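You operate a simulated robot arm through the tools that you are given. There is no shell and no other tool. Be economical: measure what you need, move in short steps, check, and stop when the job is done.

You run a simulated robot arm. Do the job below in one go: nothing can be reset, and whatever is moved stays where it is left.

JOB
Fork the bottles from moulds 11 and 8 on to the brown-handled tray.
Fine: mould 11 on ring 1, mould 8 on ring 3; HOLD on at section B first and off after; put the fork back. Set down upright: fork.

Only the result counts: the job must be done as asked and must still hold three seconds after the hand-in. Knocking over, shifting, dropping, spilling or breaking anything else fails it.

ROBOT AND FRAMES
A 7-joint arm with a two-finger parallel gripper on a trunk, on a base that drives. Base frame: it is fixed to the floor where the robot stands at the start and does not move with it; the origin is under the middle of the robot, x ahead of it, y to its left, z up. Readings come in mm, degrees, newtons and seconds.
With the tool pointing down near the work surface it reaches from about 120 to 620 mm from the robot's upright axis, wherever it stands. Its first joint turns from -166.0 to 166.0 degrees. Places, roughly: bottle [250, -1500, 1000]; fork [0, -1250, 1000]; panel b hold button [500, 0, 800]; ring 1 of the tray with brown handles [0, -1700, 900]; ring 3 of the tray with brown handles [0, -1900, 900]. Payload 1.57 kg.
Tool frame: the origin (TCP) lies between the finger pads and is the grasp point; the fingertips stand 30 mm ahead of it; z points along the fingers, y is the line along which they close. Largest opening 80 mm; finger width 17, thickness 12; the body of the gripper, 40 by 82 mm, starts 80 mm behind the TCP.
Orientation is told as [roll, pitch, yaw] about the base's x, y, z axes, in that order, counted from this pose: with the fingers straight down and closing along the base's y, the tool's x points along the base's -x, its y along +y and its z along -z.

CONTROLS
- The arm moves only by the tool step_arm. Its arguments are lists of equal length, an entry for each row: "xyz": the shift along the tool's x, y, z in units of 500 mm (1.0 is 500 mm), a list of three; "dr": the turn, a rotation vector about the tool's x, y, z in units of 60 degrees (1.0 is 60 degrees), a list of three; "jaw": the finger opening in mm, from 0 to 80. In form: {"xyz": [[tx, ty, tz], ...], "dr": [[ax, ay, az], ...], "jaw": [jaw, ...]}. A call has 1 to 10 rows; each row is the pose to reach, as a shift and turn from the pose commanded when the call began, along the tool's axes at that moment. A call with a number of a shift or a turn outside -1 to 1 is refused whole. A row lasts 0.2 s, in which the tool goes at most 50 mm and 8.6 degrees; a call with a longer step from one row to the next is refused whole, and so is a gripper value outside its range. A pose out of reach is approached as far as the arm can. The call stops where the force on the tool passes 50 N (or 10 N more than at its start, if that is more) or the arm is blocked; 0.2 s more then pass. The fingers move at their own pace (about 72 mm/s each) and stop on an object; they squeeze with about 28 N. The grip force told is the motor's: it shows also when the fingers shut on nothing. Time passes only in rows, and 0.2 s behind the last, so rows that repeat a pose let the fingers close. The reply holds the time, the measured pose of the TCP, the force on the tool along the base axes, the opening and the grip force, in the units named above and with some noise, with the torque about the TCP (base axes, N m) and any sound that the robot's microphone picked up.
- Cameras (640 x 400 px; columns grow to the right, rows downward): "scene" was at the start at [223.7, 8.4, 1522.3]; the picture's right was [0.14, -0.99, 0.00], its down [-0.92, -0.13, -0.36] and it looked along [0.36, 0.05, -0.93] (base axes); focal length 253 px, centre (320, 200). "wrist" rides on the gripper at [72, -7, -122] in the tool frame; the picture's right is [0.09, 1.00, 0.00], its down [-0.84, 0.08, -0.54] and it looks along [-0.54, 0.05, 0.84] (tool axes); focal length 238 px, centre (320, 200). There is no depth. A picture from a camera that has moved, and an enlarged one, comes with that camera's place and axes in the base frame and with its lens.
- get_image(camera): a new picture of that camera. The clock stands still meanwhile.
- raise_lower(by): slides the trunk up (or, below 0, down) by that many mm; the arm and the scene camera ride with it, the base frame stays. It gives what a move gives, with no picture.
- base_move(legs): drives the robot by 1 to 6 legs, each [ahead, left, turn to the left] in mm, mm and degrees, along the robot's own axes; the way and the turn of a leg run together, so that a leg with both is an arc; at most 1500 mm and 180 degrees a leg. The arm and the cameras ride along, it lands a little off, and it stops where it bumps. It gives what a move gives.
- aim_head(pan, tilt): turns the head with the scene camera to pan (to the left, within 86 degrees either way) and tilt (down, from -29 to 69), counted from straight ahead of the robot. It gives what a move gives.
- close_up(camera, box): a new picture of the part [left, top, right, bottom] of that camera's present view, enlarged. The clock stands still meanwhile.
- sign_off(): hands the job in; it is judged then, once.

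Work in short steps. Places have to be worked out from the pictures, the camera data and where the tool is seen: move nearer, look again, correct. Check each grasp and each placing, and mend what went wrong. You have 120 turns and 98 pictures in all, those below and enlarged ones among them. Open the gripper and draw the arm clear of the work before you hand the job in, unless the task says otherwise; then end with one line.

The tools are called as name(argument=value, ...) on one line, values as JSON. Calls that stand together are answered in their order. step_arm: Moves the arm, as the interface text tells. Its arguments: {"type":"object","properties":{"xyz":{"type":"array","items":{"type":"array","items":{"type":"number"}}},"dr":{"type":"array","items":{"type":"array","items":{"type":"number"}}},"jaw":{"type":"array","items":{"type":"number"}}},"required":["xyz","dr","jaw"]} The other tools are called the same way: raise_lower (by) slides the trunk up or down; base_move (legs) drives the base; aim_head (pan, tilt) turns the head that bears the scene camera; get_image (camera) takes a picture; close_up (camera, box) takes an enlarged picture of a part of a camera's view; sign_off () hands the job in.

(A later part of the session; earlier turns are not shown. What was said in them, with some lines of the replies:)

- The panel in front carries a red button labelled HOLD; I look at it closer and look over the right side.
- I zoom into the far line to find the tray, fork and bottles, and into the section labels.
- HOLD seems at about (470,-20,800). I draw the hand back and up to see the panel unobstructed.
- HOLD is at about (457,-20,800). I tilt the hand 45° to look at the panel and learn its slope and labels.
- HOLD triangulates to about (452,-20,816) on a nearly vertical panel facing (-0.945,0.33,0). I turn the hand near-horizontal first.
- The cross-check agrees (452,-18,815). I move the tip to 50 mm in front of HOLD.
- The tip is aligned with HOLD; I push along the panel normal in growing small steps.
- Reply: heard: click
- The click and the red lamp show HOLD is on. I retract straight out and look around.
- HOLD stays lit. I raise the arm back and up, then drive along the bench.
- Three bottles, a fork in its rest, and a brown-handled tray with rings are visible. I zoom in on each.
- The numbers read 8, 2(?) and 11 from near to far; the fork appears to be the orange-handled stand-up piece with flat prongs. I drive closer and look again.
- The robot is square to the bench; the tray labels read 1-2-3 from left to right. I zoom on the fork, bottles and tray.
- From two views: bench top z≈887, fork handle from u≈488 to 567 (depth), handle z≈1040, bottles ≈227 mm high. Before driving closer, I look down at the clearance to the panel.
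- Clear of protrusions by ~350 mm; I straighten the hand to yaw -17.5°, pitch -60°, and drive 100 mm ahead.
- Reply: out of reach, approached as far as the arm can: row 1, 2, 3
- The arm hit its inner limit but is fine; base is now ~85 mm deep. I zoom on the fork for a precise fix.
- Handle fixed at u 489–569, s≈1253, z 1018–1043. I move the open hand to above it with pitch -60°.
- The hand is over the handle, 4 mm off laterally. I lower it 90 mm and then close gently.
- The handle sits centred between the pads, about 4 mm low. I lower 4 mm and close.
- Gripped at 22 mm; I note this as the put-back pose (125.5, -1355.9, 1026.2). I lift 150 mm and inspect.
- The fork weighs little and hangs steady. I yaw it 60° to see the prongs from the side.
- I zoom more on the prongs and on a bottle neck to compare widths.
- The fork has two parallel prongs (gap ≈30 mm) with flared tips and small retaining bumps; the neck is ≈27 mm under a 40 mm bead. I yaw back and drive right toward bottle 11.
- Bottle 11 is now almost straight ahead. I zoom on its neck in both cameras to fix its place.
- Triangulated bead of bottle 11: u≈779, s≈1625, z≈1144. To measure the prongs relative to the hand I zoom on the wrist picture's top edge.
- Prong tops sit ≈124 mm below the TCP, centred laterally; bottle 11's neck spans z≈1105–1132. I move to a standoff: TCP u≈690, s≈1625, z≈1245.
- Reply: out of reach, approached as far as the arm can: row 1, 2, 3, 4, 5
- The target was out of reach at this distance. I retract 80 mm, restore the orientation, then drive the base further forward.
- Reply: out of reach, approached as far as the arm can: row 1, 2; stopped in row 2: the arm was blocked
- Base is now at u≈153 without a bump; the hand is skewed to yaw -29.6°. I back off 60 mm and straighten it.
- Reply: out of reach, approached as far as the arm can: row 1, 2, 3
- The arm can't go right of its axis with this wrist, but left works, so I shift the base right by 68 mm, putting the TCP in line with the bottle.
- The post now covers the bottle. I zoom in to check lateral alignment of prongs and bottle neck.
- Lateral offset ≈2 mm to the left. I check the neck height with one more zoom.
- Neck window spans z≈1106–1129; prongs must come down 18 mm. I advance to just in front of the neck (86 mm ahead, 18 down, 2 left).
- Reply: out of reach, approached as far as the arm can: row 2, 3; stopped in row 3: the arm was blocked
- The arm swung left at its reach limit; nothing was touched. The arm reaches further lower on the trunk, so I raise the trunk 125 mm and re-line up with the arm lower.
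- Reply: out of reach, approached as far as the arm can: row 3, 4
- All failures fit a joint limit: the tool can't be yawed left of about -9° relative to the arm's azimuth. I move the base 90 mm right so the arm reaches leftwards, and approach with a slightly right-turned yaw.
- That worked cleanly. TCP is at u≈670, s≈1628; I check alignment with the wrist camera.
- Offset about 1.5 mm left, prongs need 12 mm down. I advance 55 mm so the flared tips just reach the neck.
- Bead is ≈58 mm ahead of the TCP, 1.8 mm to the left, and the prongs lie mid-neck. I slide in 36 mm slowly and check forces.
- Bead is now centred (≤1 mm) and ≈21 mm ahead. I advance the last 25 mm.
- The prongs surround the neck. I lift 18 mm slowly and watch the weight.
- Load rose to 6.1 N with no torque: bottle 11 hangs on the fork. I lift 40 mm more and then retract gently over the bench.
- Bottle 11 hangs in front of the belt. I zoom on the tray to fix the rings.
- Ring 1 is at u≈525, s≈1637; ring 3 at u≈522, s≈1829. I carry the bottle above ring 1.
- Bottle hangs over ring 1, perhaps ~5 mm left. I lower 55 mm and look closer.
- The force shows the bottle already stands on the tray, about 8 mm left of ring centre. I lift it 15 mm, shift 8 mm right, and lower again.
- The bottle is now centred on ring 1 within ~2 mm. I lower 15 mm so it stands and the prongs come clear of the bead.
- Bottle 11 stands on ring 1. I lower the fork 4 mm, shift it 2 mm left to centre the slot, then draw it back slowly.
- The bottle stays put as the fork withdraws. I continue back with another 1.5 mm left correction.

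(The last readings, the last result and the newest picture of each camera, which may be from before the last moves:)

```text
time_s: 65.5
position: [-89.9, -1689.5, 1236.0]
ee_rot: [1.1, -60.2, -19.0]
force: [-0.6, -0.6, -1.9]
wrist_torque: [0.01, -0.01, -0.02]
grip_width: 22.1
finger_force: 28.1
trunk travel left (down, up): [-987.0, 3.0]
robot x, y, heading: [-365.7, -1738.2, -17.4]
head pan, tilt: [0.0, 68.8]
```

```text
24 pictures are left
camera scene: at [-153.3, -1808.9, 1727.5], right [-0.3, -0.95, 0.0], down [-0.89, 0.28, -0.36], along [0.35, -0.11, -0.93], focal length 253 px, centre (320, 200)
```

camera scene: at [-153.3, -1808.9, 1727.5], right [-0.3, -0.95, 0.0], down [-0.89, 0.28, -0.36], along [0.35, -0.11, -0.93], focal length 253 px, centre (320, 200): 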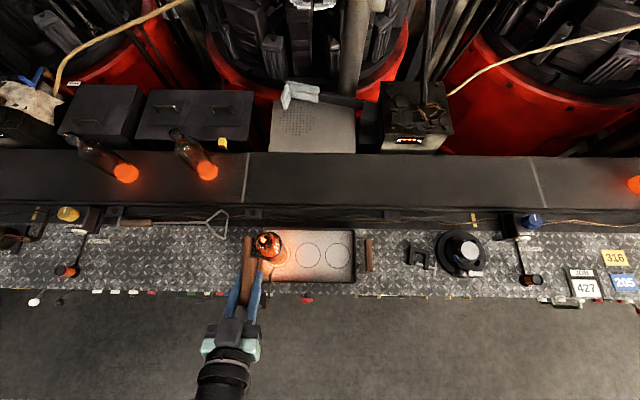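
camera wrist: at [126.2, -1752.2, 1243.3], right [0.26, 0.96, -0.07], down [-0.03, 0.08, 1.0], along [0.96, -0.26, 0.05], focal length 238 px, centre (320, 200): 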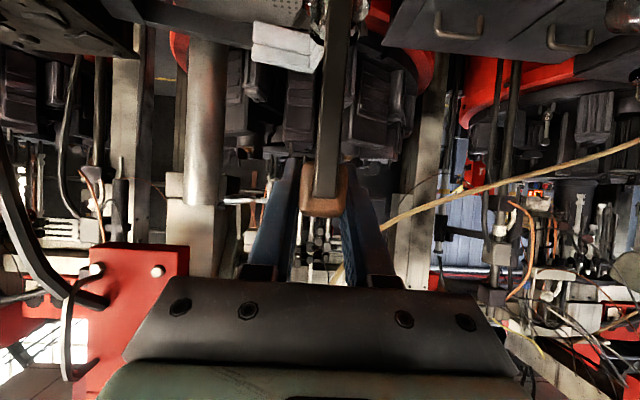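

Bottle 11 stands free on ring 1. I drive left 520 mm to line up with bottle 8 (estimated u≈808, s≈1097).

base_move(legs=[[20, 525, 0]])

get_image(camera="scene")

get_image(camera="wrist")

```text
time_s: 68.5
position: [85.0, -1204.5, 1234.2]
ee_rot: [1.2, -59.9, -19.0]
force: [0.2, 0.1, -0.3]
wrist_torque: [0.02, -0.02, -0.01]
grip_width: 21.7
finger_force: 27.8
trunk travel left (down, up): [-987.0, 3.0]
robot x, y, heading: [-193.5, -1254.4, -17.2]
head pan, tilt: [0.0, 68.8]
```

```text
23 pictures are left
camera scene: at [21.3, -1322.8, 1727.3], right [-0.3, -0.95, 0.0], down [-0.89, 0.28, -0.36], along [0.35, -0.11, -0.93], focal length 253 px, centre (320, 200)
```

scene: 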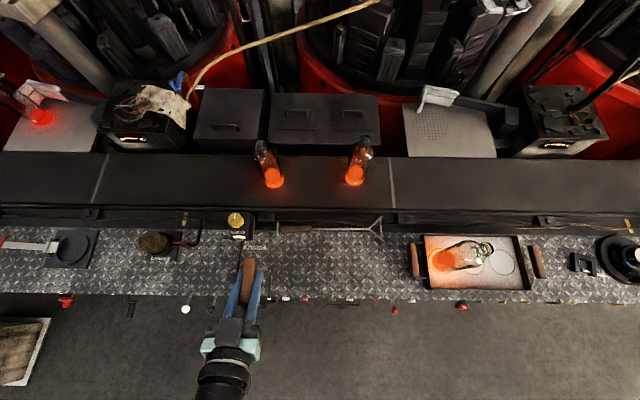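

```text
22 pictures are left
camera wrist: at [-52.5, -1166.2, 1233.9], right [0.27, 0.96, -0.07], down [-0.03, 0.08, 1.0], along [0.96, -0.26, 0.05], focal length 238 px, centre (320, 200)
```

wrist: 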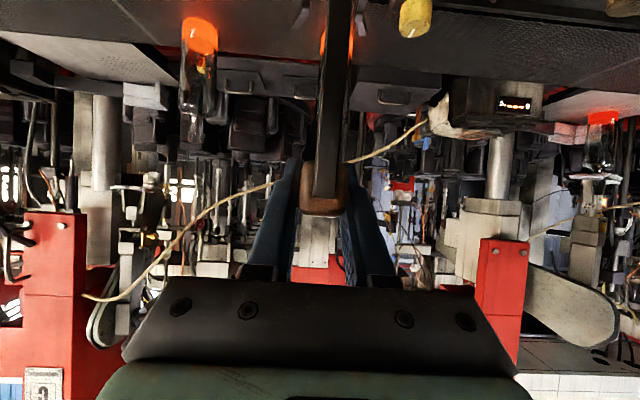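

Bottle 11 still stands on ring 1. I zoom on bottle 8 to fix its position.

close_up(camera="scene", box=[220, 120, 320, 200])

```text
5.00 times, centred on (270, 160) of scene
camera zoom: at [21.3, -1322.8, 1727.3], right [-0.3, -0.95, 0.0], down [-0.89, 0.28, -0.36], along [0.35, -0.11, -0.93], focal length 1267 px, centre (570, 400)
```

zoom: 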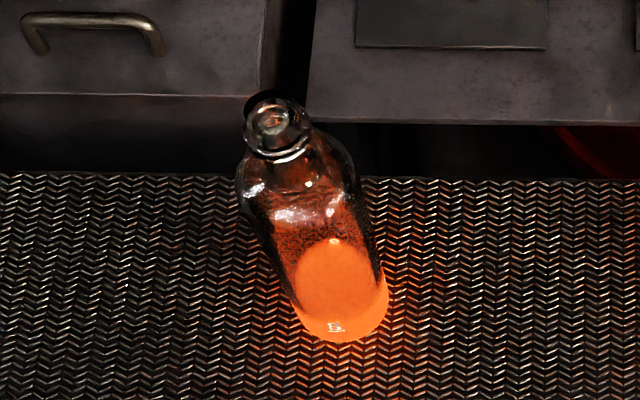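

Bottle 8's bead is at u≈804, s≈1096. I move the fork to a standoff ≈109 mm in front of it.

step_arm(xyz=[[-0.047, 0.01, 0.0709], [-0.094, 0.02, 0.1419], [-0.141, 0.03, 0.2128], [-0.188, 0.04, 0.2837], [-0.235, 0.05, 0.3547], [-0.282, 0.0596, 0.4256]], dr=[[0, 0, 0], [0, 0, 0], [0, 0, 0], [0, 0, 0], [0, 0, 0], [0, 0, 0]], jaw=[0, 0, 0, 0, 0, 0])

close_up(camera="wrist", box=[250, 0, 410, 100])

```text
time_s: 69.9
position: [336.7, -1254.2, 1248.6]
ee_rot: [0.9, -59.9, -18.8]
force: [-0.7, 0.7, -1.6]
wrist_torque: [-0.02, 0.03, 0.01]
grip_width: 21.6
finger_force: 28.5
trunk travel left (down, up): [-987.0, 3.0]
robot x, y, heading: [-189.6, -1256.5, -17.5]
head pan, tilt: [0.0, 68.8]
```

```text
4.00 times, centred on (330, 50) of wrist
camera zoom: at [199.8, -1217.4, 1248.4], right [0.26, 0.96, -0.07], down [-0.03, 0.08, 1.0], along [0.96, -0.26, 0.05], focal length 953 px, centre (280, 800)
```

zoom: 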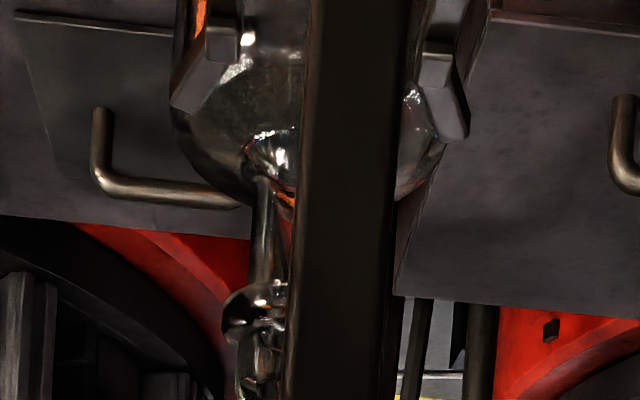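

Bottle 8 is ≈94–105 mm ahead and ~1 mm right. I advance 40 mm, 4 mm lower, and re-measure.

step_arm(xyz=[[-0.0165, -0.0024, 0.0366], [-0.033, -0.0024, 0.0732], [-0.033, -0.0024, 0.0732]], dr=[[0, 0, 0], [0, 0, 0], [0, 0, 0]], jaw=[0, 0, 0])

close_up(camera="wrist", box=[250, 0, 410, 100])

```text
time_s: 70.7
position: [373.3, -1266.3, 1246.7]
ee_rot: [1.0, -59.9, -18.9]
force: [0.3, -0.7, -1.1]
wrist_torque: [0.02, -0.05, 0.02]
grip_width: 21.5
finger_force: 27.9
trunk travel left (down, up): [-987.0, 3.0]
robot x, y, heading: [-189.0, -1252.9, -17.0]
head pan, tilt: [0.0, 68.8]
```

```text
4.00 times, centred on (330, 50) of wrist
camera zoom: at [236.0, -1229.7, 1245.8], right [0.26, 0.96, -0.07], down [-0.03, 0.08, 1.0], along [0.96, -0.26, 0.05], focal length 953 px, centre (280, 800)
```

zoom: 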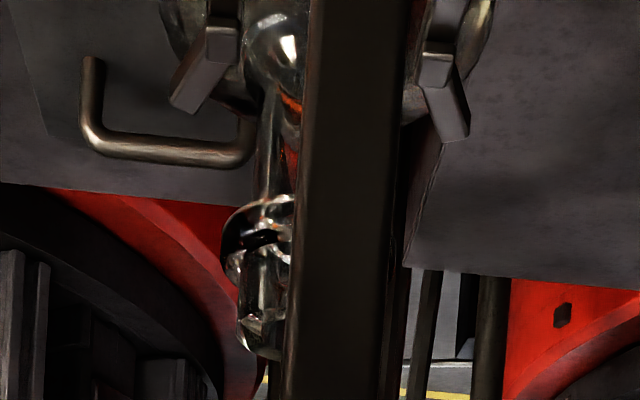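

Bottle 8 is ≈69 mm ahead, centred, and the fork should be ~5 mm lower. I lower and slide in 45 mm slowly.

step_arm(xyz=[[0.0087, 0.001, 0.005], [-0.0063, 0.001, 0.031], [-0.0213, 0.001, 0.057], [-0.0363, 0.001, 0.083], [-0.0363, 0.001, 0.083]], dr=[[0, 0, 0], [0, 0, 0], [0, 0, 0], [0, 0, 0], [0, 0, 0]], jaw=[0, 0, 0, 0, 0])

close_up(camera="wrist", box=[250, 0, 410, 100])

```text
time_s: 71.9
position: [417.0, -1280.7, 1242.5]
ee_rot: [1.1, -60.0, -18.8]
force: [0.4, -0.3, -1.8]
wrist_torque: [-0.03, 0.01, -0.01]
grip_width: 21.7
finger_force: 27.7
trunk travel left (down, up): [-987.0, 3.0]
robot x, y, heading: [-193.5, -1255.0, -17.6]
head pan, tilt: [0.0, 68.8]
```

```text
4.00 times, centred on (330, 50) of wrist
camera zoom: at [279.3, -1243.2, 1241.0], right [0.26, 0.96, -0.07], down [-0.03, 0.08, 1.0], along [0.96, -0.26, 0.05], focal length 953 px, centre (280, 800)
```

zoom: 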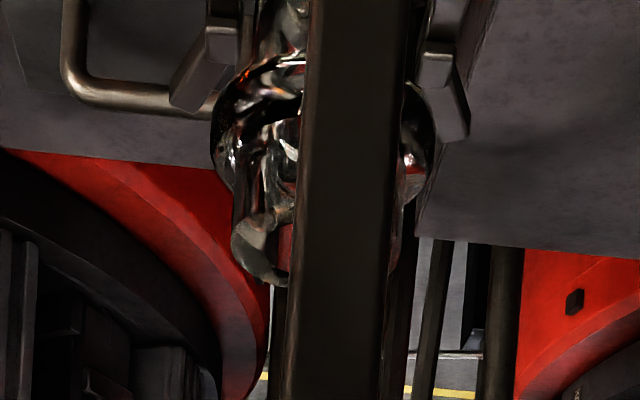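

Centred; the fork is ~4 mm lower relative to the bead than for bottle 11, so I raise 3 mm and finish sliding in 25 mm.

step_arm(xyz=[[-0.0052, 0, -0.003], [-0.0142, 0, 0.0126], [-0.0232, 0, 0.0282], [-0.0302, 0, 0.0403], [-0.0302, 0, 0.0403]], dr=[[0, 0, 0], [0, 0, 0], [0, 0, 0], [0, 0, 0], [0, 0, 0]], jaw=[0, 0, 0, 0, 0])

step_arm(xyz=[[-0.0104, 0, -0.006], [-0.0173, 0, -0.01], [-0.0242, 0, -0.014], [-0.0312, 0, -0.018], [-0.0312, 0, -0.018]], dr=[[0, 0, 0], [0, 0, 0], [0, 0, 0], [0, 0, 0], [0, 0, 0]], jaw=[0, 0, 0, 0, 0])

close_up(camera="scene", box=[200, 90, 340, 190])

```text
time_s: 73.1
position: [441.6, -1288.5, 1246.1]
ee_rot: [1.1, -60.1, -18.9]
force: [0.5, 0.1, -1.5]
wrist_torque: [0.0, 0.0, -0.01]
grip_width: 21.5
finger_force: 28.2
trunk travel left (down, up): [-987.0, 3.0]
robot x, y, heading: [-191.5, -1254.9, -17.4]
head pan, tilt: [0.0, 68.8]
```

```text
time_s: 74.3
position: [441.4, -1288.9, 1262.2]
ee_rot: [1.0, -60.0, -18.9]
force: [1.3, -0.1, -7.5]
wrist_torque: [-0.02, -0.01, -0.03]
grip_width: 21.6
finger_force: 27.8
trunk travel left (down, up): [-987.0, 3.0]
robot x, y, heading: [-190.4, -1253.7, -17.4]
head pan, tilt: [0.0, 68.8]
```

```text
4.00 times, centred on (270, 140) of scene
camera zoom: at [22.3, -1322.2, 1727.2], right [-0.3, -0.95, 0.0], down [-0.89, 0.28, -0.36], along [0.35, -0.11, -0.93], focal length 1013 px, centre (520, 440)
```

zoom: 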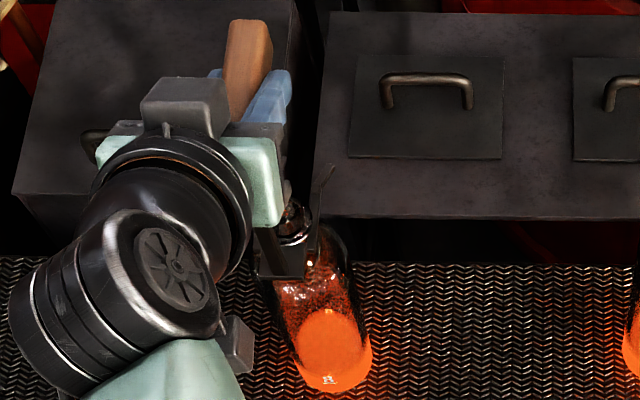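

Bottle 8 is lifted (7.5 N). I lift 45 mm more and retract 125 mm to u≈680, a lane that passes behind bottle 11.

step_arm(xyz=[[-0.0173, 0, -0.01], [-0.0346, 0, -0.02], [-0.052, 0, -0.03], [-0.0693, 0, -0.04], [-0.0779, 0, -0.045], [-0.0779, 0, -0.045]], dr=[[0, 0, 0], [0, 0, 0], [0, 0, 0], [0, 0, 0], [0, 0, 0], [0, 0, 0]], jaw=[0, 0, 0, 0, 0, 0])

step_arm(xyz=[[0.01, 0, -0.0173], [0.028, 0, -0.0485], [0.048, 0, -0.083], [0.068, 0, -0.118], [0.088, 0, -0.152], [0.106, 0, -0.1836], [0.119, 0, -0.206], [0.125, 0, -0.2165], [0.125, 0, -0.2165]], dr=[[0, 0, 0], [0, 0, 0], [0, 0, 0], [0, 0, 0], [0, 0, 0], [0, 0, 0], [0, 0, 0], [0, 0, 0], [0, 0, 0]], jaw=[0, 0, 0, 0, 0, 0, 0, 0, 0])

base_move(legs=[[-10, -100, 0]])

get_image(camera="scene")

```text
time_s: 75.7
position: [440.9, -1288.0, 1308.5]
ee_rot: [1.0, -60.0, -19.0]
force: [0.0, -0.2, -6.2]
wrist_torque: [-0.04, -0.01, 0.02]
grip_width: 21.9
finger_force: 28.1
trunk travel left (down, up): [-987.0, 3.0]
robot x, y, heading: [-189.7, -1252.1, -17.5]
head pan, tilt: [0.0, 68.8]
```

```text
time_s: 77.7
position: [321.3, -1250.4, 1307.7]
ee_rot: [1.1, -59.9, -18.9]
force: [0.2, -0.6, -7.7]
wrist_torque: [-0.02, -0.01, 0.01]
grip_width: 21.7
finger_force: 27.9
trunk travel left (down, up): [-987.0, 3.0]
robot x, y, heading: [-193.0, -1256.3, -17.6]
head pan, tilt: [0.0, 68.8]
```

```text
time_s: 78.9
position: [283.0, -1340.7, 1308.4]
ee_rot: [1.0, -60.0, -18.8]
force: [-1.0, -0.1, -6.3]
wrist_torque: [-0.01, -0.03, -0.01]
grip_width: 21.8
finger_force: 28.2
trunk travel left (down, up): [-987.0, 3.0]
robot x, y, heading: [-230.5, -1348.9, -17.2]
head pan, tilt: [0.0, 68.8]
```

```text
16 pictures are left
camera scene: at [-16.3, -1412.3, 1727.2], right [-0.3, -0.95, 0.0], down [-0.89, 0.28, -0.36], along [0.35, -0.11, -0.93], focal length 253 px, centre (320, 200)
```

scene: 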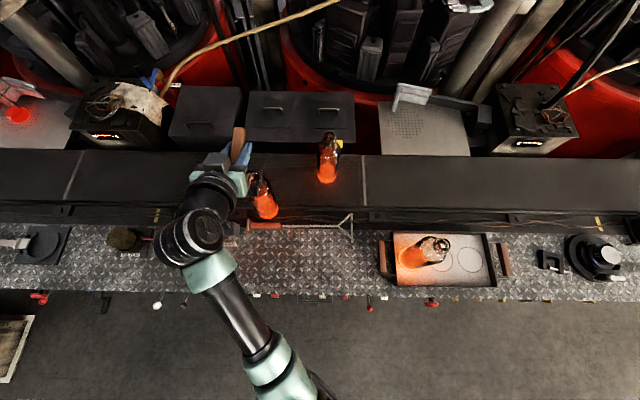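

The bottle rides steadily. I drive the remaining 555 mm right in two legs.

base_move(legs=[[0, -280, 0], [0, -275, 0]])

get_image(camera="scene")

```text
time_s: 82.3
position: [119.8, -1866.2, 1308.0]
ee_rot: [1.0, -59.9, -18.6]
force: [-0.3, -0.1, -6.4]
wrist_torque: [0.01, 0.0, -0.01]
grip_width: 21.7
finger_force: 27.9
trunk travel left (down, up): [-987.0, 3.0]
robot x, y, heading: [-395.0, -1873.8, -17.1]
head pan, tilt: [0.0, 68.8]
```

```text
15 pictures are left
camera scene: at [-179.7, -1940.0, 1727.2], right [-0.29, -0.96, 0.0], down [-0.89, 0.27, -0.36], along [0.35, -0.11, -0.93], focal length 253 px, centre (320, 200)
```

scene: 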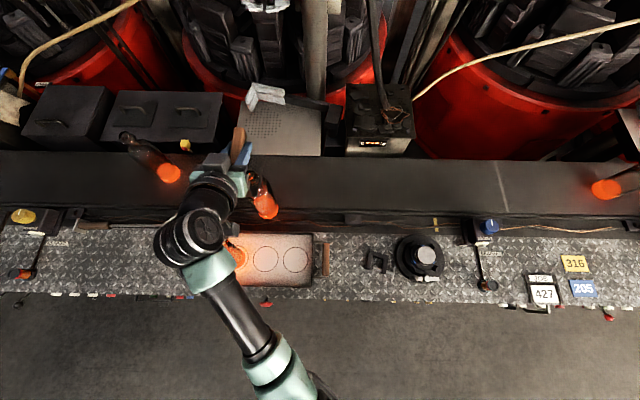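

TCP at u≈672, s≈1745. I carry the bottle diagonally to above ring 3 (TCP target u≈524, s≈1835).

step_arm(xyz=[[0.0146, -0.0183, -0.0256], [0.0365, -0.0457, -0.064], [0.0584, -0.0731, -0.1025], [0.0803, -0.1005, -0.1409], [0.1022, -0.128, -0.1793], [0.1226, -0.1536, -0.2152], [0.1387, -0.1737, -0.2434], [0.146, -0.1828, -0.2562], [0.146, -0.1828, -0.2562]], dr=[[0, 0, 0], [0, 0, 0], [0, 0, 0], [0, 0, 0], [0, 0, 0], [0, 0, 0], [0, 0, 0], [0, 0, 0], [0, 0, 0]], jaw=[0, 0, 0, 0, 0, 0, 0, 0, 0])

step_arm(xyz=[[0.0173, 0, 0.01], [0.0346, 0, 0.02], [0.052, 0, 0.03], [0.0693, 0, 0.04], [0.078, 0, 0.045], [0.078, 0, 0.045]], dr=[[0, 0, 0], [0, 0, 0], [0, 0, 0], [0, 0, 0], [0, 0, 0], [0, 0, 0]], jaw=[0, 0, 0, 0, 0, 0])

close_up(camera="scene", box=[215, 205, 335, 295])

```text
time_s: 84.3
position: [-45.3, -1908.6, 1300.0]
ee_rot: [1.1, -60.0, -18.6]
force: [0.2, -0.9, -6.6]
wrist_torque: [0.0, -0.02, 0.0]
grip_width: 21.6
finger_force: 28.5
out of reach, approached as far as the arm can: row 7, 8, 9
trunk travel left (down, up): [-987.0, 3.0]
robot x, y, heading: [-398.7, -1874.8, -17.0]
head pan, tilt: [0.0, 68.8]
```

```text
time_s: 85.8
position: [-46.4, -1906.7, 1256.2]
ee_rot: [1.1, -60.0, -18.6]
force: [-0.4, 0.5, -6.5]
wrist_torque: [0.0, 0.01, -0.03]
grip_width: 21.6
finger_force: 28.2
trunk travel left (down, up): [-987.0, 3.0]
robot x, y, heading: [-396.5, -1872.7, -16.8]
head pan, tilt: [0.0, 68.8]
```

```text
4.44 times, centred on (275, 250) of scene
camera zoom: at [-180.5, -1941.5, 1727.3], right [-0.29, -0.96, 0.0], down [-0.89, 0.27, -0.36], along [0.35, -0.11, -0.93], focal length 1126 px, centre (520, -22)
```

zoom: 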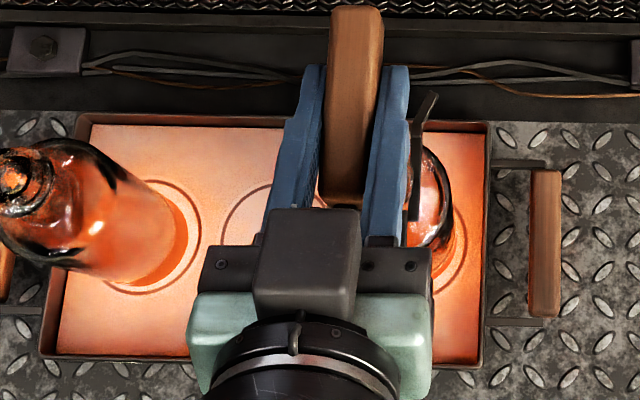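

The bottle hangs centred over ring 3; bottle 11 sits inside ring 1. I lower until it stands.

step_arm(xyz=[[0.0052, 0, 0.003], [0.0104, 0, 0.006], [0.0173, 0, 0.01], [0.0242, 0, 0.014], [0.0242, 0, 0.014]], dr=[[0, 0, 0], [0, 0, 0], [0, 0, 0], [0, 0, 0], [0, 0, 0]], jaw=[0, 0, 0, 0, 0])

close_up(camera="scene", box=[265, 220, 325, 280])

close_up(camera="wrist", box=[250, 0, 410, 100])

```text
time_s: 87.0
position: [-45.0, -1906.0, 1241.4]
ee_rot: [1.1, -60.0, -18.6]
force: [-0.2, 0.8, -1.2]
wrist_torque: [0.03, -0.05, 0.01]
grip_width: 21.9
finger_force: 28.5
trunk travel left (down, up): [-987.0, 3.0]
robot x, y, heading: [-395.0, -1879.4, -17.1]
head pan, tilt: [0.0, 68.8]
```

```text
6.67 times, centred on (295, 250) of scene
camera zoom: at [-180.9, -1941.3, 1727.3], right [-0.29, -0.96, 0.0], down [-0.89, 0.27, -0.36], along [0.35, -0.11, -0.93], focal length 1689 px, centre (487, -133)
```

zoom: 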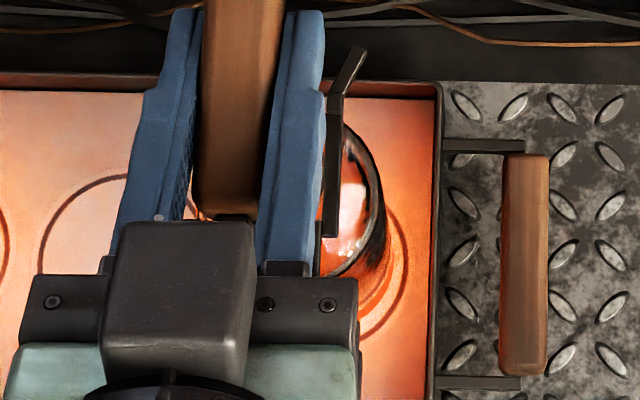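

```text
4.00 times, centred on (330, 50) of wrist
camera zoom: at [-182.6, -1871.4, 1241.2], right [0.26, 0.96, -0.07], down [-0.03, 0.08, 1.0], along [0.97, -0.26, 0.05], focal length 953 px, centre (280, 800)
```

zoom: 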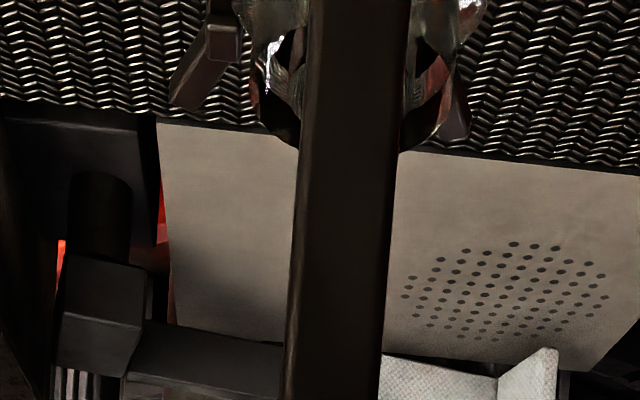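

Bottle 8 stands centred in ring 3. As before I lower the fork 5 mm, shift 2 mm left, and withdraw slowly.

step_arm(xyz=[[0.0043, 0, 0.0025], [0.0087, 0.002, 0.005], [0.0087, 0.0045, 0.005], [0.0087, 0.0045, 0.005]], dr=[[0, 0, 0], [0, 0, 0], [0, 0, 0], [0, 0, 0]], jaw=[0, 0, 0, 0])

step_arm(xyz=[[0.008, 0, -0.0139], [0.016, 0, -0.0277], [0.024, 0, -0.0416]], dr=[[0, 0, 0], [0, 0, 0], [0, 0, 0]], jaw=[0, 0, 0])

close_up(camera="wrist", box=[250, 0, 410, 100])

```text
time_s: 88.0
position: [-46.0, -1905.3, 1236.7]
ee_rot: [1.0, -60.0, -18.6]
force: [-0.1, -0.5, -1.4]
wrist_torque: [-0.01, -0.01, 0.01]
grip_width: 21.9
finger_force: 28.0
trunk travel left (down, up): [-987.0, 3.0]
robot x, y, heading: [-396.8, -1873.2, -17.1]
head pan, tilt: [0.0, 68.8]
```

```text
time_s: 88.8
position: [-67.0, -1896.2, 1236.7]
ee_rot: [1.2, -60.0, -18.6]
force: [-0.5, -0.9, -1.6]
wrist_torque: [0.02, -0.02, 0.01]
grip_width: 21.7
finger_force: 27.6
trunk travel left (down, up): [-987.0, 3.0]
robot x, y, heading: [-396.1, -1876.6, -17.1]
head pan, tilt: [0.0, 68.8]
```

```text
4.00 times, centred on (330, 50) of wrist
camera zoom: at [-204.9, -1861.5, 1236.3], right [0.26, 0.96, -0.07], down [-0.03, 0.08, 1.0], along [0.97, -0.26, 0.05], focal length 953 px, centre (280, 800)
```

zoom: 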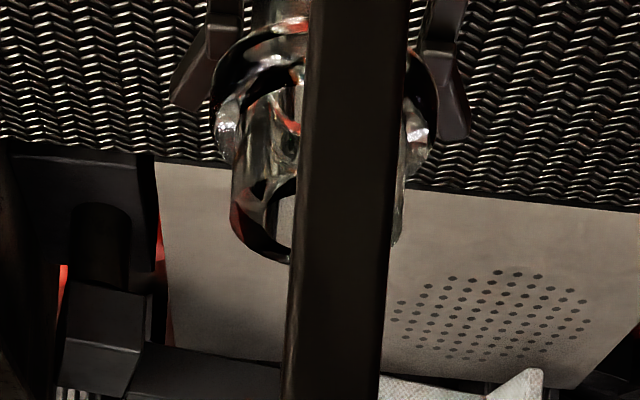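

Fork and neck are aligned; I withdraw another 90 mm.

step_arm(xyz=[[0.015, 0, -0.026], [0.03, 0, -0.052], [0.06, 0, -0.104], [0.09, 0, -0.156]], dr=[[0, 0, 0], [0, 0, 0], [0, 0, 0], [0, 0, 0]], jaw=[0, 0, 0, 0])

close_up(camera="scene", box=[180, 190, 380, 315])

```text
time_s: 89.8
position: [-153.6, -1872.0, 1236.5]
ee_rot: [1.2, -60.0, -18.7]
force: [0.4, -0.8, -1.3]
wrist_torque: [0.01, 0.03, -0.02]
grip_width: 21.7
finger_force: 28.2
trunk travel left (down, up): [-987.0, 3.0]
robot x, y, heading: [-396.9, -1873.8, -17.2]
head pan, tilt: [0.0, 68.8]
```

```text
3.20 times, centred on (280, 252) of scene
camera zoom: at [-181.9, -1941.1, 1727.5], right [-0.29, -0.96, 0.0], down [-0.89, 0.27, -0.36], along [0.35, -0.11, -0.93], focal length 811 px, centre (448, 32)
```

zoom: 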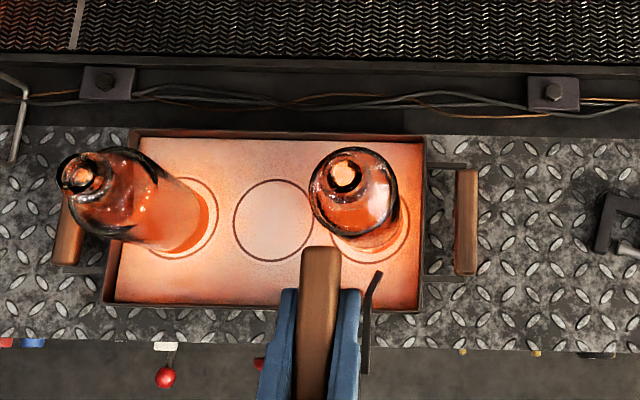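

Both bottles stand in their rings. I back up and drive left to return the fork to its place.

base_move(legs=[[-40, 0, 0], [0, 531, 0]])

raise_lower(by=-110)

```text
time_s: 93.3
position: [-35.3, -1367.2, 1237.5]
ee_rot: [1.2, -60.1, -19.3]
force: [0.0, -0.8, -2.0]
wrist_torque: [0.01, -0.01, 0.02]
grip_width: 21.9
finger_force: 27.9
trunk travel left (down, up): [-987.0, 3.0]
robot x, y, heading: [-279.7, -1367.4, -17.7]
head pan, tilt: [0.0, 68.8]
```

```text
time_s: 94.7
position: [-36.4, -1365.7, 1126.6]
ee_rot: [1.1, -60.1, -19.3]
force: [-0.2, 0.0, -1.6]
wrist_torque: [-0.04, 0.01, -0.01]
grip_width: 21.7
finger_force: 28.2
trunk travel left (down, up): [-877.0, 113.0]
robot x, y, heading: [-277.5, -1364.1, -17.9]
head pan, tilt: [0.0, 68.8]
```

I move to 34 mm above the fork's original spot.

step_arm(xyz=[[-0.0084, 0.0303, 0.0817], [-0.0168, 0.0606, 0.1633], [-0.0252, 0.0909, 0.245], [-0.0336, 0.1212, 0.3266], [-0.0336, 0.1212, 0.3266]], dr=[[-0.002, 0, -0.001], [-0.004, 0, -0.002], [-0.006, 0, -0.004], [-0.0087, 0, -0.005], [-0.0087, 0, -0.005]], jaw=[0, 0, 0, 0, 0])

close_up(camera="scene", box=[160, 150, 360, 275])

```text
time_s: 95.9
position: [127.7, -1352.8, 1062.3]
ee_rot: [1.2, -60.0, -18.6]
force: [-0.1, -0.2, -1.8]
wrist_torque: [0.04, 0.01, -0.02]
grip_width: 21.6
finger_force: 27.8
trunk travel left (down, up): [-877.0, 113.0]
robot x, y, heading: [-276.7, -1365.4, -17.9]
head pan, tilt: [0.0, 68.8]
```

```text
3.20 times, centred on (260, 212) of scene
camera zoom: at [-65.2, -1434.4, 1617.5], right [-0.3, -0.95, 0.0], down [-0.89, 0.28, -0.36], along [0.35, -0.11, -0.93], focal length 811 px, centre (512, 160)
```

zoom: 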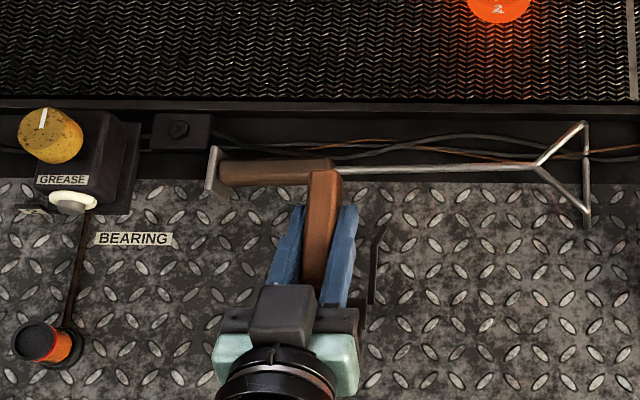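

Matches the original overlap with the wooden-handled tool. I lower it the last 36 mm with a 3 mm correction.

step_arm(xyz=[[0.0317, -0.0078, 0.017], [0.05, -0.0078, 0.027], [0.058, -0.0078, 0.031], [0.0634, -0.0078, 0.034], [0.0634, -0.0078, 0.034]], dr=[[0, 0, 0], [0, 0, 0], [0, 0, 0], [0, 0, 0], [0, 0, 0]], jaw=[0, 0, 0, 0, 0])

```text
time_s: 97.1
position: [126.0, -1357.4, 1027.2]
ee_rot: [1.4, -60.3, -18.7]
force: [-2.0, 0.4, 12.1]
wrist_torque: [0.05, 0.65, -0.05]
grip_width: 21.6
finger_force: 27.6
trunk travel left (down, up): [-877.0, 113.0]
robot x, y, heading: [-278.3, -1368.3, -17.6]
head pan, tilt: [0.0, 68.8]
```

Contact at 12 N on the heel. I ease up 1 mm and open the fingers.

step_arm(xyz=[[-0.0017, 0, -0.001], [-0.0017, 0, -0.001], [-0.0017, 0, -0.001], [-0.0017, 0, -0.001], [-0.0017, 0, -0.001]], dr=[[0, 0, 0], [0, 0, 0], [0, 0, 0], [0, 0, 0], [0, 0, 0]], jaw=[21, 26, 40, 60, 60])

close_up(camera="scene", box=[200, 170, 340, 260])

```text
time_s: 98.3
position: [124.2, -1356.6, 1025.9]
ee_rot: [1.1, -60.0, -18.6]
force: [0.0, 0.3, 0.4]
wrist_torque: [0.01, 0.01, 0.04]
grip_width: 59.9
finger_force: 0.0
trunk travel left (down, up): [-877.0, 113.0]
robot x, y, heading: [-275.2, -1367.1, -17.9]
head pan, tilt: [0.0, 68.8]
```

```text
4.44 times, centred on (270, 215) of scene
camera zoom: at [-64.3, -1434.2, 1617.3], right [-0.3, -0.95, 0.0], down [-0.89, 0.28, -0.36], along [0.35, -0.11, -0.93], focal length 1126 px, centre (542, 133)
```

zoom: 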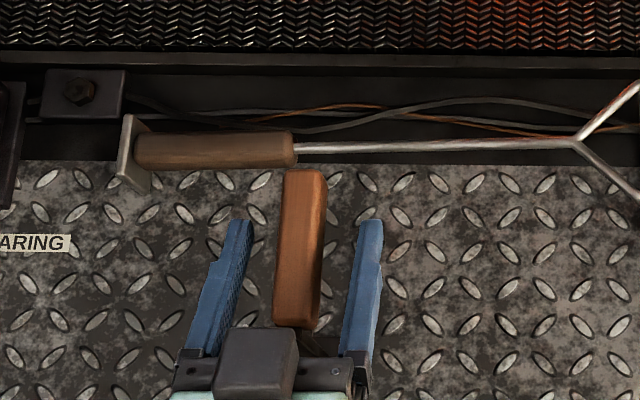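

The fork stands upright where it was. I lift the open hand clear and back off.

step_arm(xyz=[[-0.04, 0, -0.023], [-0.1, 0, -0.058], [-0.17, 0, -0.098], [-0.2, 0, -0.15]], dr=[[0, 0, 0], [0, 0, 0], [0, 0, 0], [0, 0, 0]], jaw=[60, 60, 60, 60])

base_move(legs=[[-149, 0, 0]])

get_image(camera="scene")

```text
time_s: 99.3
position: [110.9, -1354.8, 1150.0]
ee_rot: [1.2, -60.0, -18.6]
force: [-0.2, -0.8, 0.0]
wrist_torque: [0.03, 0.01, -0.02]
grip_width: 59.8
finger_force: 0.2
trunk travel left (down, up): [-877.0, 113.0]
robot x, y, heading: [-279.0, -1365.2, -17.4]
head pan, tilt: [0.0, 68.8]
```

```text
time_s: 100.7
position: [-27.1, -1311.0, 1149.4]
ee_rot: [1.1, -60.0, -18.7]
force: [-0.5, -0.9, -0.2]
wrist_torque: [0.01, 0.01, -0.02]
grip_width: 60.0
finger_force: 0.1
trunk travel left (down, up): [-877.0, 113.0]
robot x, y, heading: [-419.2, -1323.4, -17.7]
head pan, tilt: [0.0, 68.8]
```

```text
7 pictures are left
camera scene: at [-202.9, -1390.0, 1617.2], right [-0.3, -0.95, 0.0], down [-0.89, 0.28, -0.36], along [0.34, -0.11, -0.93], focal length 253 px, centre (320, 200)
```

scene: 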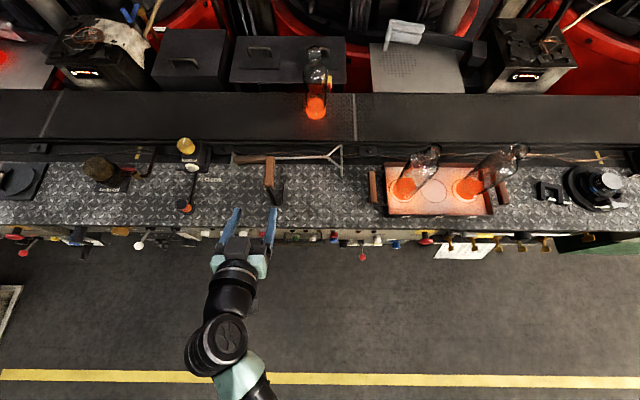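

Fork and both bottles stand fine. I drive back to the starting spot to switch HOLD off.

base_move(legs=[[-3, 1388, 0], [0, 0, 17.7]])

step_arm(xyz=[[0.02, 0, -0.05], [0.04, 0, -0.1]], dr=[[0, 0, 0], [0, 0, 0]], jaw=[30, 0])

```text
time_s: 108.6
position: [353.3, 155.1, 1149.0]
ee_rot: [1.0, -59.9, 0.6]
force: [-0.2, -0.5, -0.1]
wrist_torque: [-0.01, 0.01, 0.02]
grip_width: 59.9
finger_force: 0.0
trunk travel left (down, up): [-877.0, 113.0]
robot x, y, heading: [-10.5, 19.1, 1.5]
head pan, tilt: [0.0, 68.8]
```

```text
time_s: 109.2
position: [300.0, 152.1, 1156.6]
ee_rot: [1.2, -60.0, 0.4]
force: [0.2, -0.2, -0.2]
wrist_torque: [-0.02, -0.03, -0.01]
grip_width: 0.0
finger_force: 12.1
trunk travel left (down, up): [-877.0, 113.0]
robot x, y, heading: [-8.6, 17.7, 1.3]
head pan, tilt: [0.0, 68.8]
```

TCP is at (300,152,1157). I move the hand right and yaw it to -19°, then pitch to -75°.

step_arm(xyz=[[0.01, -0.073, -0.017], [0.02, -0.147, -0.035], [0.03, -0.22, -0.052]], dr=[[0.093, 0, 0.054], [0.187, 0, 0.108], [0.28, 0, 0.162]], jaw=[0, 0, 0])

step_arm(xyz=[[0, 0, 0], [0, 0, 0]], dr=[[-0.01, -0.125, 0], [-0.02, -0.25, 0]], jaw=[0, 0])

raise_lower(by=-95)

```text
time_s: 110.0
position: [270.5, 41.1, 1153.4]
ee_rot: [1.1, -59.8, -19.0]
force: [-0.5, -0.5, -0.2]
wrist_torque: [0.0, 0.02, 0.02]
grip_width: 0.0
finger_force: 20.8
trunk travel left (down, up): [-877.0, 113.0]
robot x, y, heading: [-10.8, 19.3, 1.2]
head pan, tilt: [0.0, 68.8]
```

```text
time_s: 110.6
position: [272.5, 42.7, 1154.8]
ee_rot: [4.0, -74.8, -20.6]
force: [0.1, -0.7, -0.4]
wrist_torque: [0.01, 0.0, 0.01]
grip_width: 0.1
finger_force: 21.1
trunk travel left (down, up): [-877.0, 113.0]
robot x, y, heading: [-10.9, 15.5, 1.6]
head pan, tilt: [0.0, 68.8]
```

```text
time_s: 111.9
position: [271.9, 42.0, 1059.5]
ee_rot: [3.7, -74.8, -20.6]
force: [-0.5, 0.0, -1.2]
wrist_torque: [0.0, 0.02, 0.02]
grip_width: 0.0
finger_force: 21.5
trunk travel left (down, up): [-782.0, 208.0]
robot x, y, heading: [-9.5, 15.4, 1.3]
head pan, tilt: [0.0, 68.8]
```

I descend to a standoff 60 mm in front of HOLD.

step_arm(xyz=[[0.0675, -0.0034, 0.0529], [0.1349, -0.0069, 0.1058], [0.2024, -0.0103, 0.1587], [0.2699, -0.0137, 0.2116], [0.3373, -0.0172, 0.2645], [0.4048, -0.0206, 0.3174], [0.4048, -0.0206, 0.3174]], dr=[[0, 0, 0], [0, 0, 0], [0, 0, 0], [0, 0, 0], [0, 0, 0], [0, 0, 0], [0, 0, 0]], jaw=[0, 0, 0, 0, 0, 0, 0])

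get_image(camera="wrist")

```text
time_s: 113.5
position: [367.0, 7.5, 822.2]
ee_rot: [3.9, -74.9, -20.7]
force: [-0.1, 0.4, -0.2]
wrist_torque: [0.0, 0.0, 0.04]
grip_width: 0.1
finger_force: 21.4
trunk travel left (down, up): [-782.0, 208.0]
robot x, y, heading: [-13.0, 17.2, 1.4]
head pan, tilt: [0.0, 68.8]
```

```text
6 pictures are left
camera wrist: at [234.0, 40.8, 785.8], right [0.27, 0.96, -0.07], down [-0.27, 0.15, 0.95], along [0.92, -0.23, 0.3], focal length 238 px, centre (320, 200)
```

wrist: 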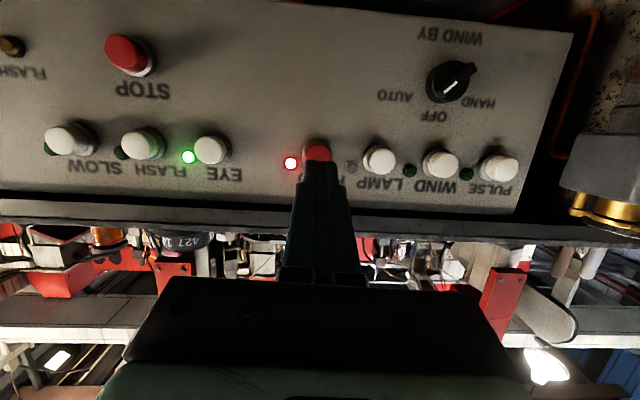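

HOLD is lit and lined up. I press in along the panel normal.

step_arm(xyz=[[-0.0155, -0.0022, 0.0579], [-0.0228, -0.0032, 0.0849], [-0.0269, -0.0038, 0.1004], [-0.029, -0.0041, 0.1081], [-0.031, -0.0044, 0.1158]], dr=[[0, 0, 0], [0, 0, 0], [0, 0, 0], [0, 0, 0], [0, 0, 0]], jaw=[0, 0, 0, 0, 0])

get_image(camera="wrist")

```text
time_s: 114.7
position: [422.4, -12.5, 821.8]
ee_rot: [3.7, -74.8, -20.4]
force: [-5.3, 2.0, 2.3]
wrist_torque: [-0.01, -0.07, -0.04]
grip_width: 0.0
finger_force: 21.0
trunk travel left (down, up): [-782.0, 208.0]
robot x, y, heading: [-7.7, 17.8, 1.2]
head pan, tilt: [0.0, 68.8]
heard: click
```

```text
5 pictures are left
camera wrist: at [289.2, 21.2, 785.3], right [0.27, 0.96, -0.07], down [-0.27, 0.15, 0.95], along [0.92, -0.23, 0.3], focal length 238 px, centre (320, 200)
```

wrist: 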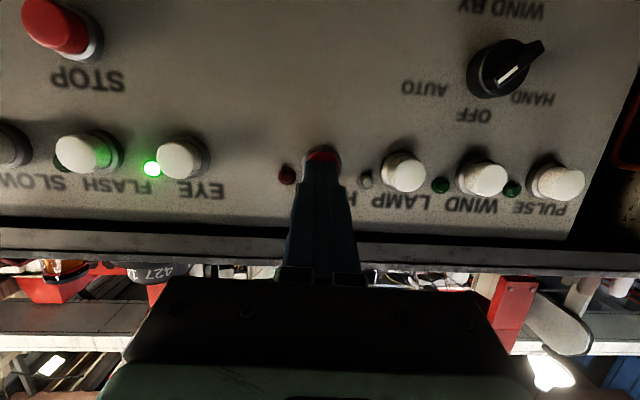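

The click was heard and the HOLD lamp is off. I retract straight out, open the gripper, and take a last look at the lamp and the tray.

step_arm(xyz=[[0.0207, 0.0029, -0.0772], [0.0414, 0.0058, -0.1544], [0.0621, 0.0088, -0.2316], [0.0621, 0.0088, -0.2316]], dr=[[0, 0, 0], [0, 0, 0], [0, 0, 0], [0, 0, 0]], jaw=[0, 0, 20, 60])

get_image(camera="wrist")

aim_head(pan=-80, tilt=25)

close_up(camera="scene", box=[280, 130, 440, 230])

```text
time_s: 115.7
position: [308.7, 26.5, 821.7]
ee_rot: [3.8, -74.8, -20.6]
force: [0.9, -0.5, 0.0]
wrist_torque: [0.01, 0.02, 0.0]
grip_width: 59.9
finger_force: 0.1
trunk travel left (down, up): [-782.0, 208.0]
robot x, y, heading: [-13.0, 15.7, 1.1]
head pan, tilt: [0.0, 68.8]
```

```text
4 pictures are left
camera wrist: at [177.1, 60.6, 785.1], right [0.27, 0.96, -0.07], down [-0.27, 0.15, 0.95], along [0.92, -0.23, 0.3], focal length 238 px, centre (320, 200)
```

wrist: 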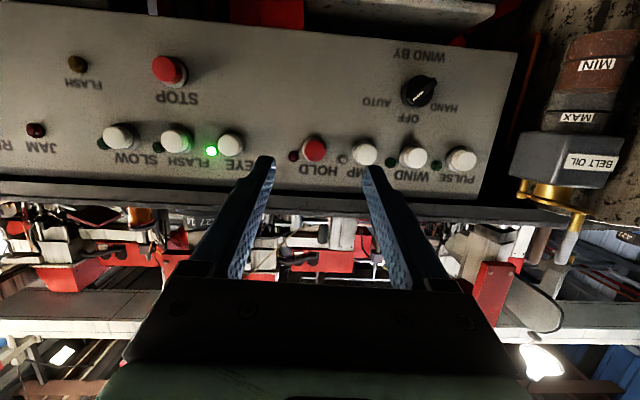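

```text
time_s: 117.2
position: [309.8, 25.7, 821.4]
ee_rot: [3.8, -74.8, -20.5]
force: [-0.2, 0.4, 0.3]
wrist_torque: [0.03, 0.01, -0.01]
grip_width: 59.9
finger_force: 0.2
trunk travel left (down, up): [-782.0, 208.0]
robot x, y, heading: [-10.0, 22.1, 1.4]
head pan, tilt: [-80.0, 25.0]
```

```text
4.00 times, centred on (360, 180) of scene
camera zoom: at [175.3, -68.2, 1581.8], right [-0.98, -0.2, 0.0], down [-0.08, 0.41, -0.91], along [0.18, -0.89, -0.42], focal length 1013 px, centre (160, 280)
```

zoom: 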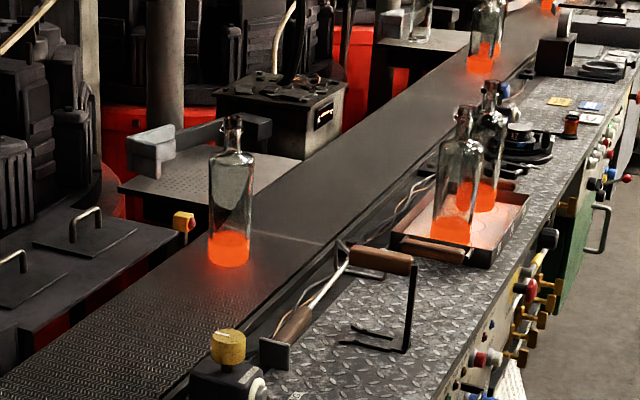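

HOLD's lamp is off, both bottles stand on the tray, the fork is upright in its place, and the arm is clear. I hand in.

sign_off()

```text
The job is handed in.
```

The mould 11 bottle is on ring 1 and the mould 8 bottle is on ring 3. HOLD was switched on first and is now off, and the fork is back upright in its place.
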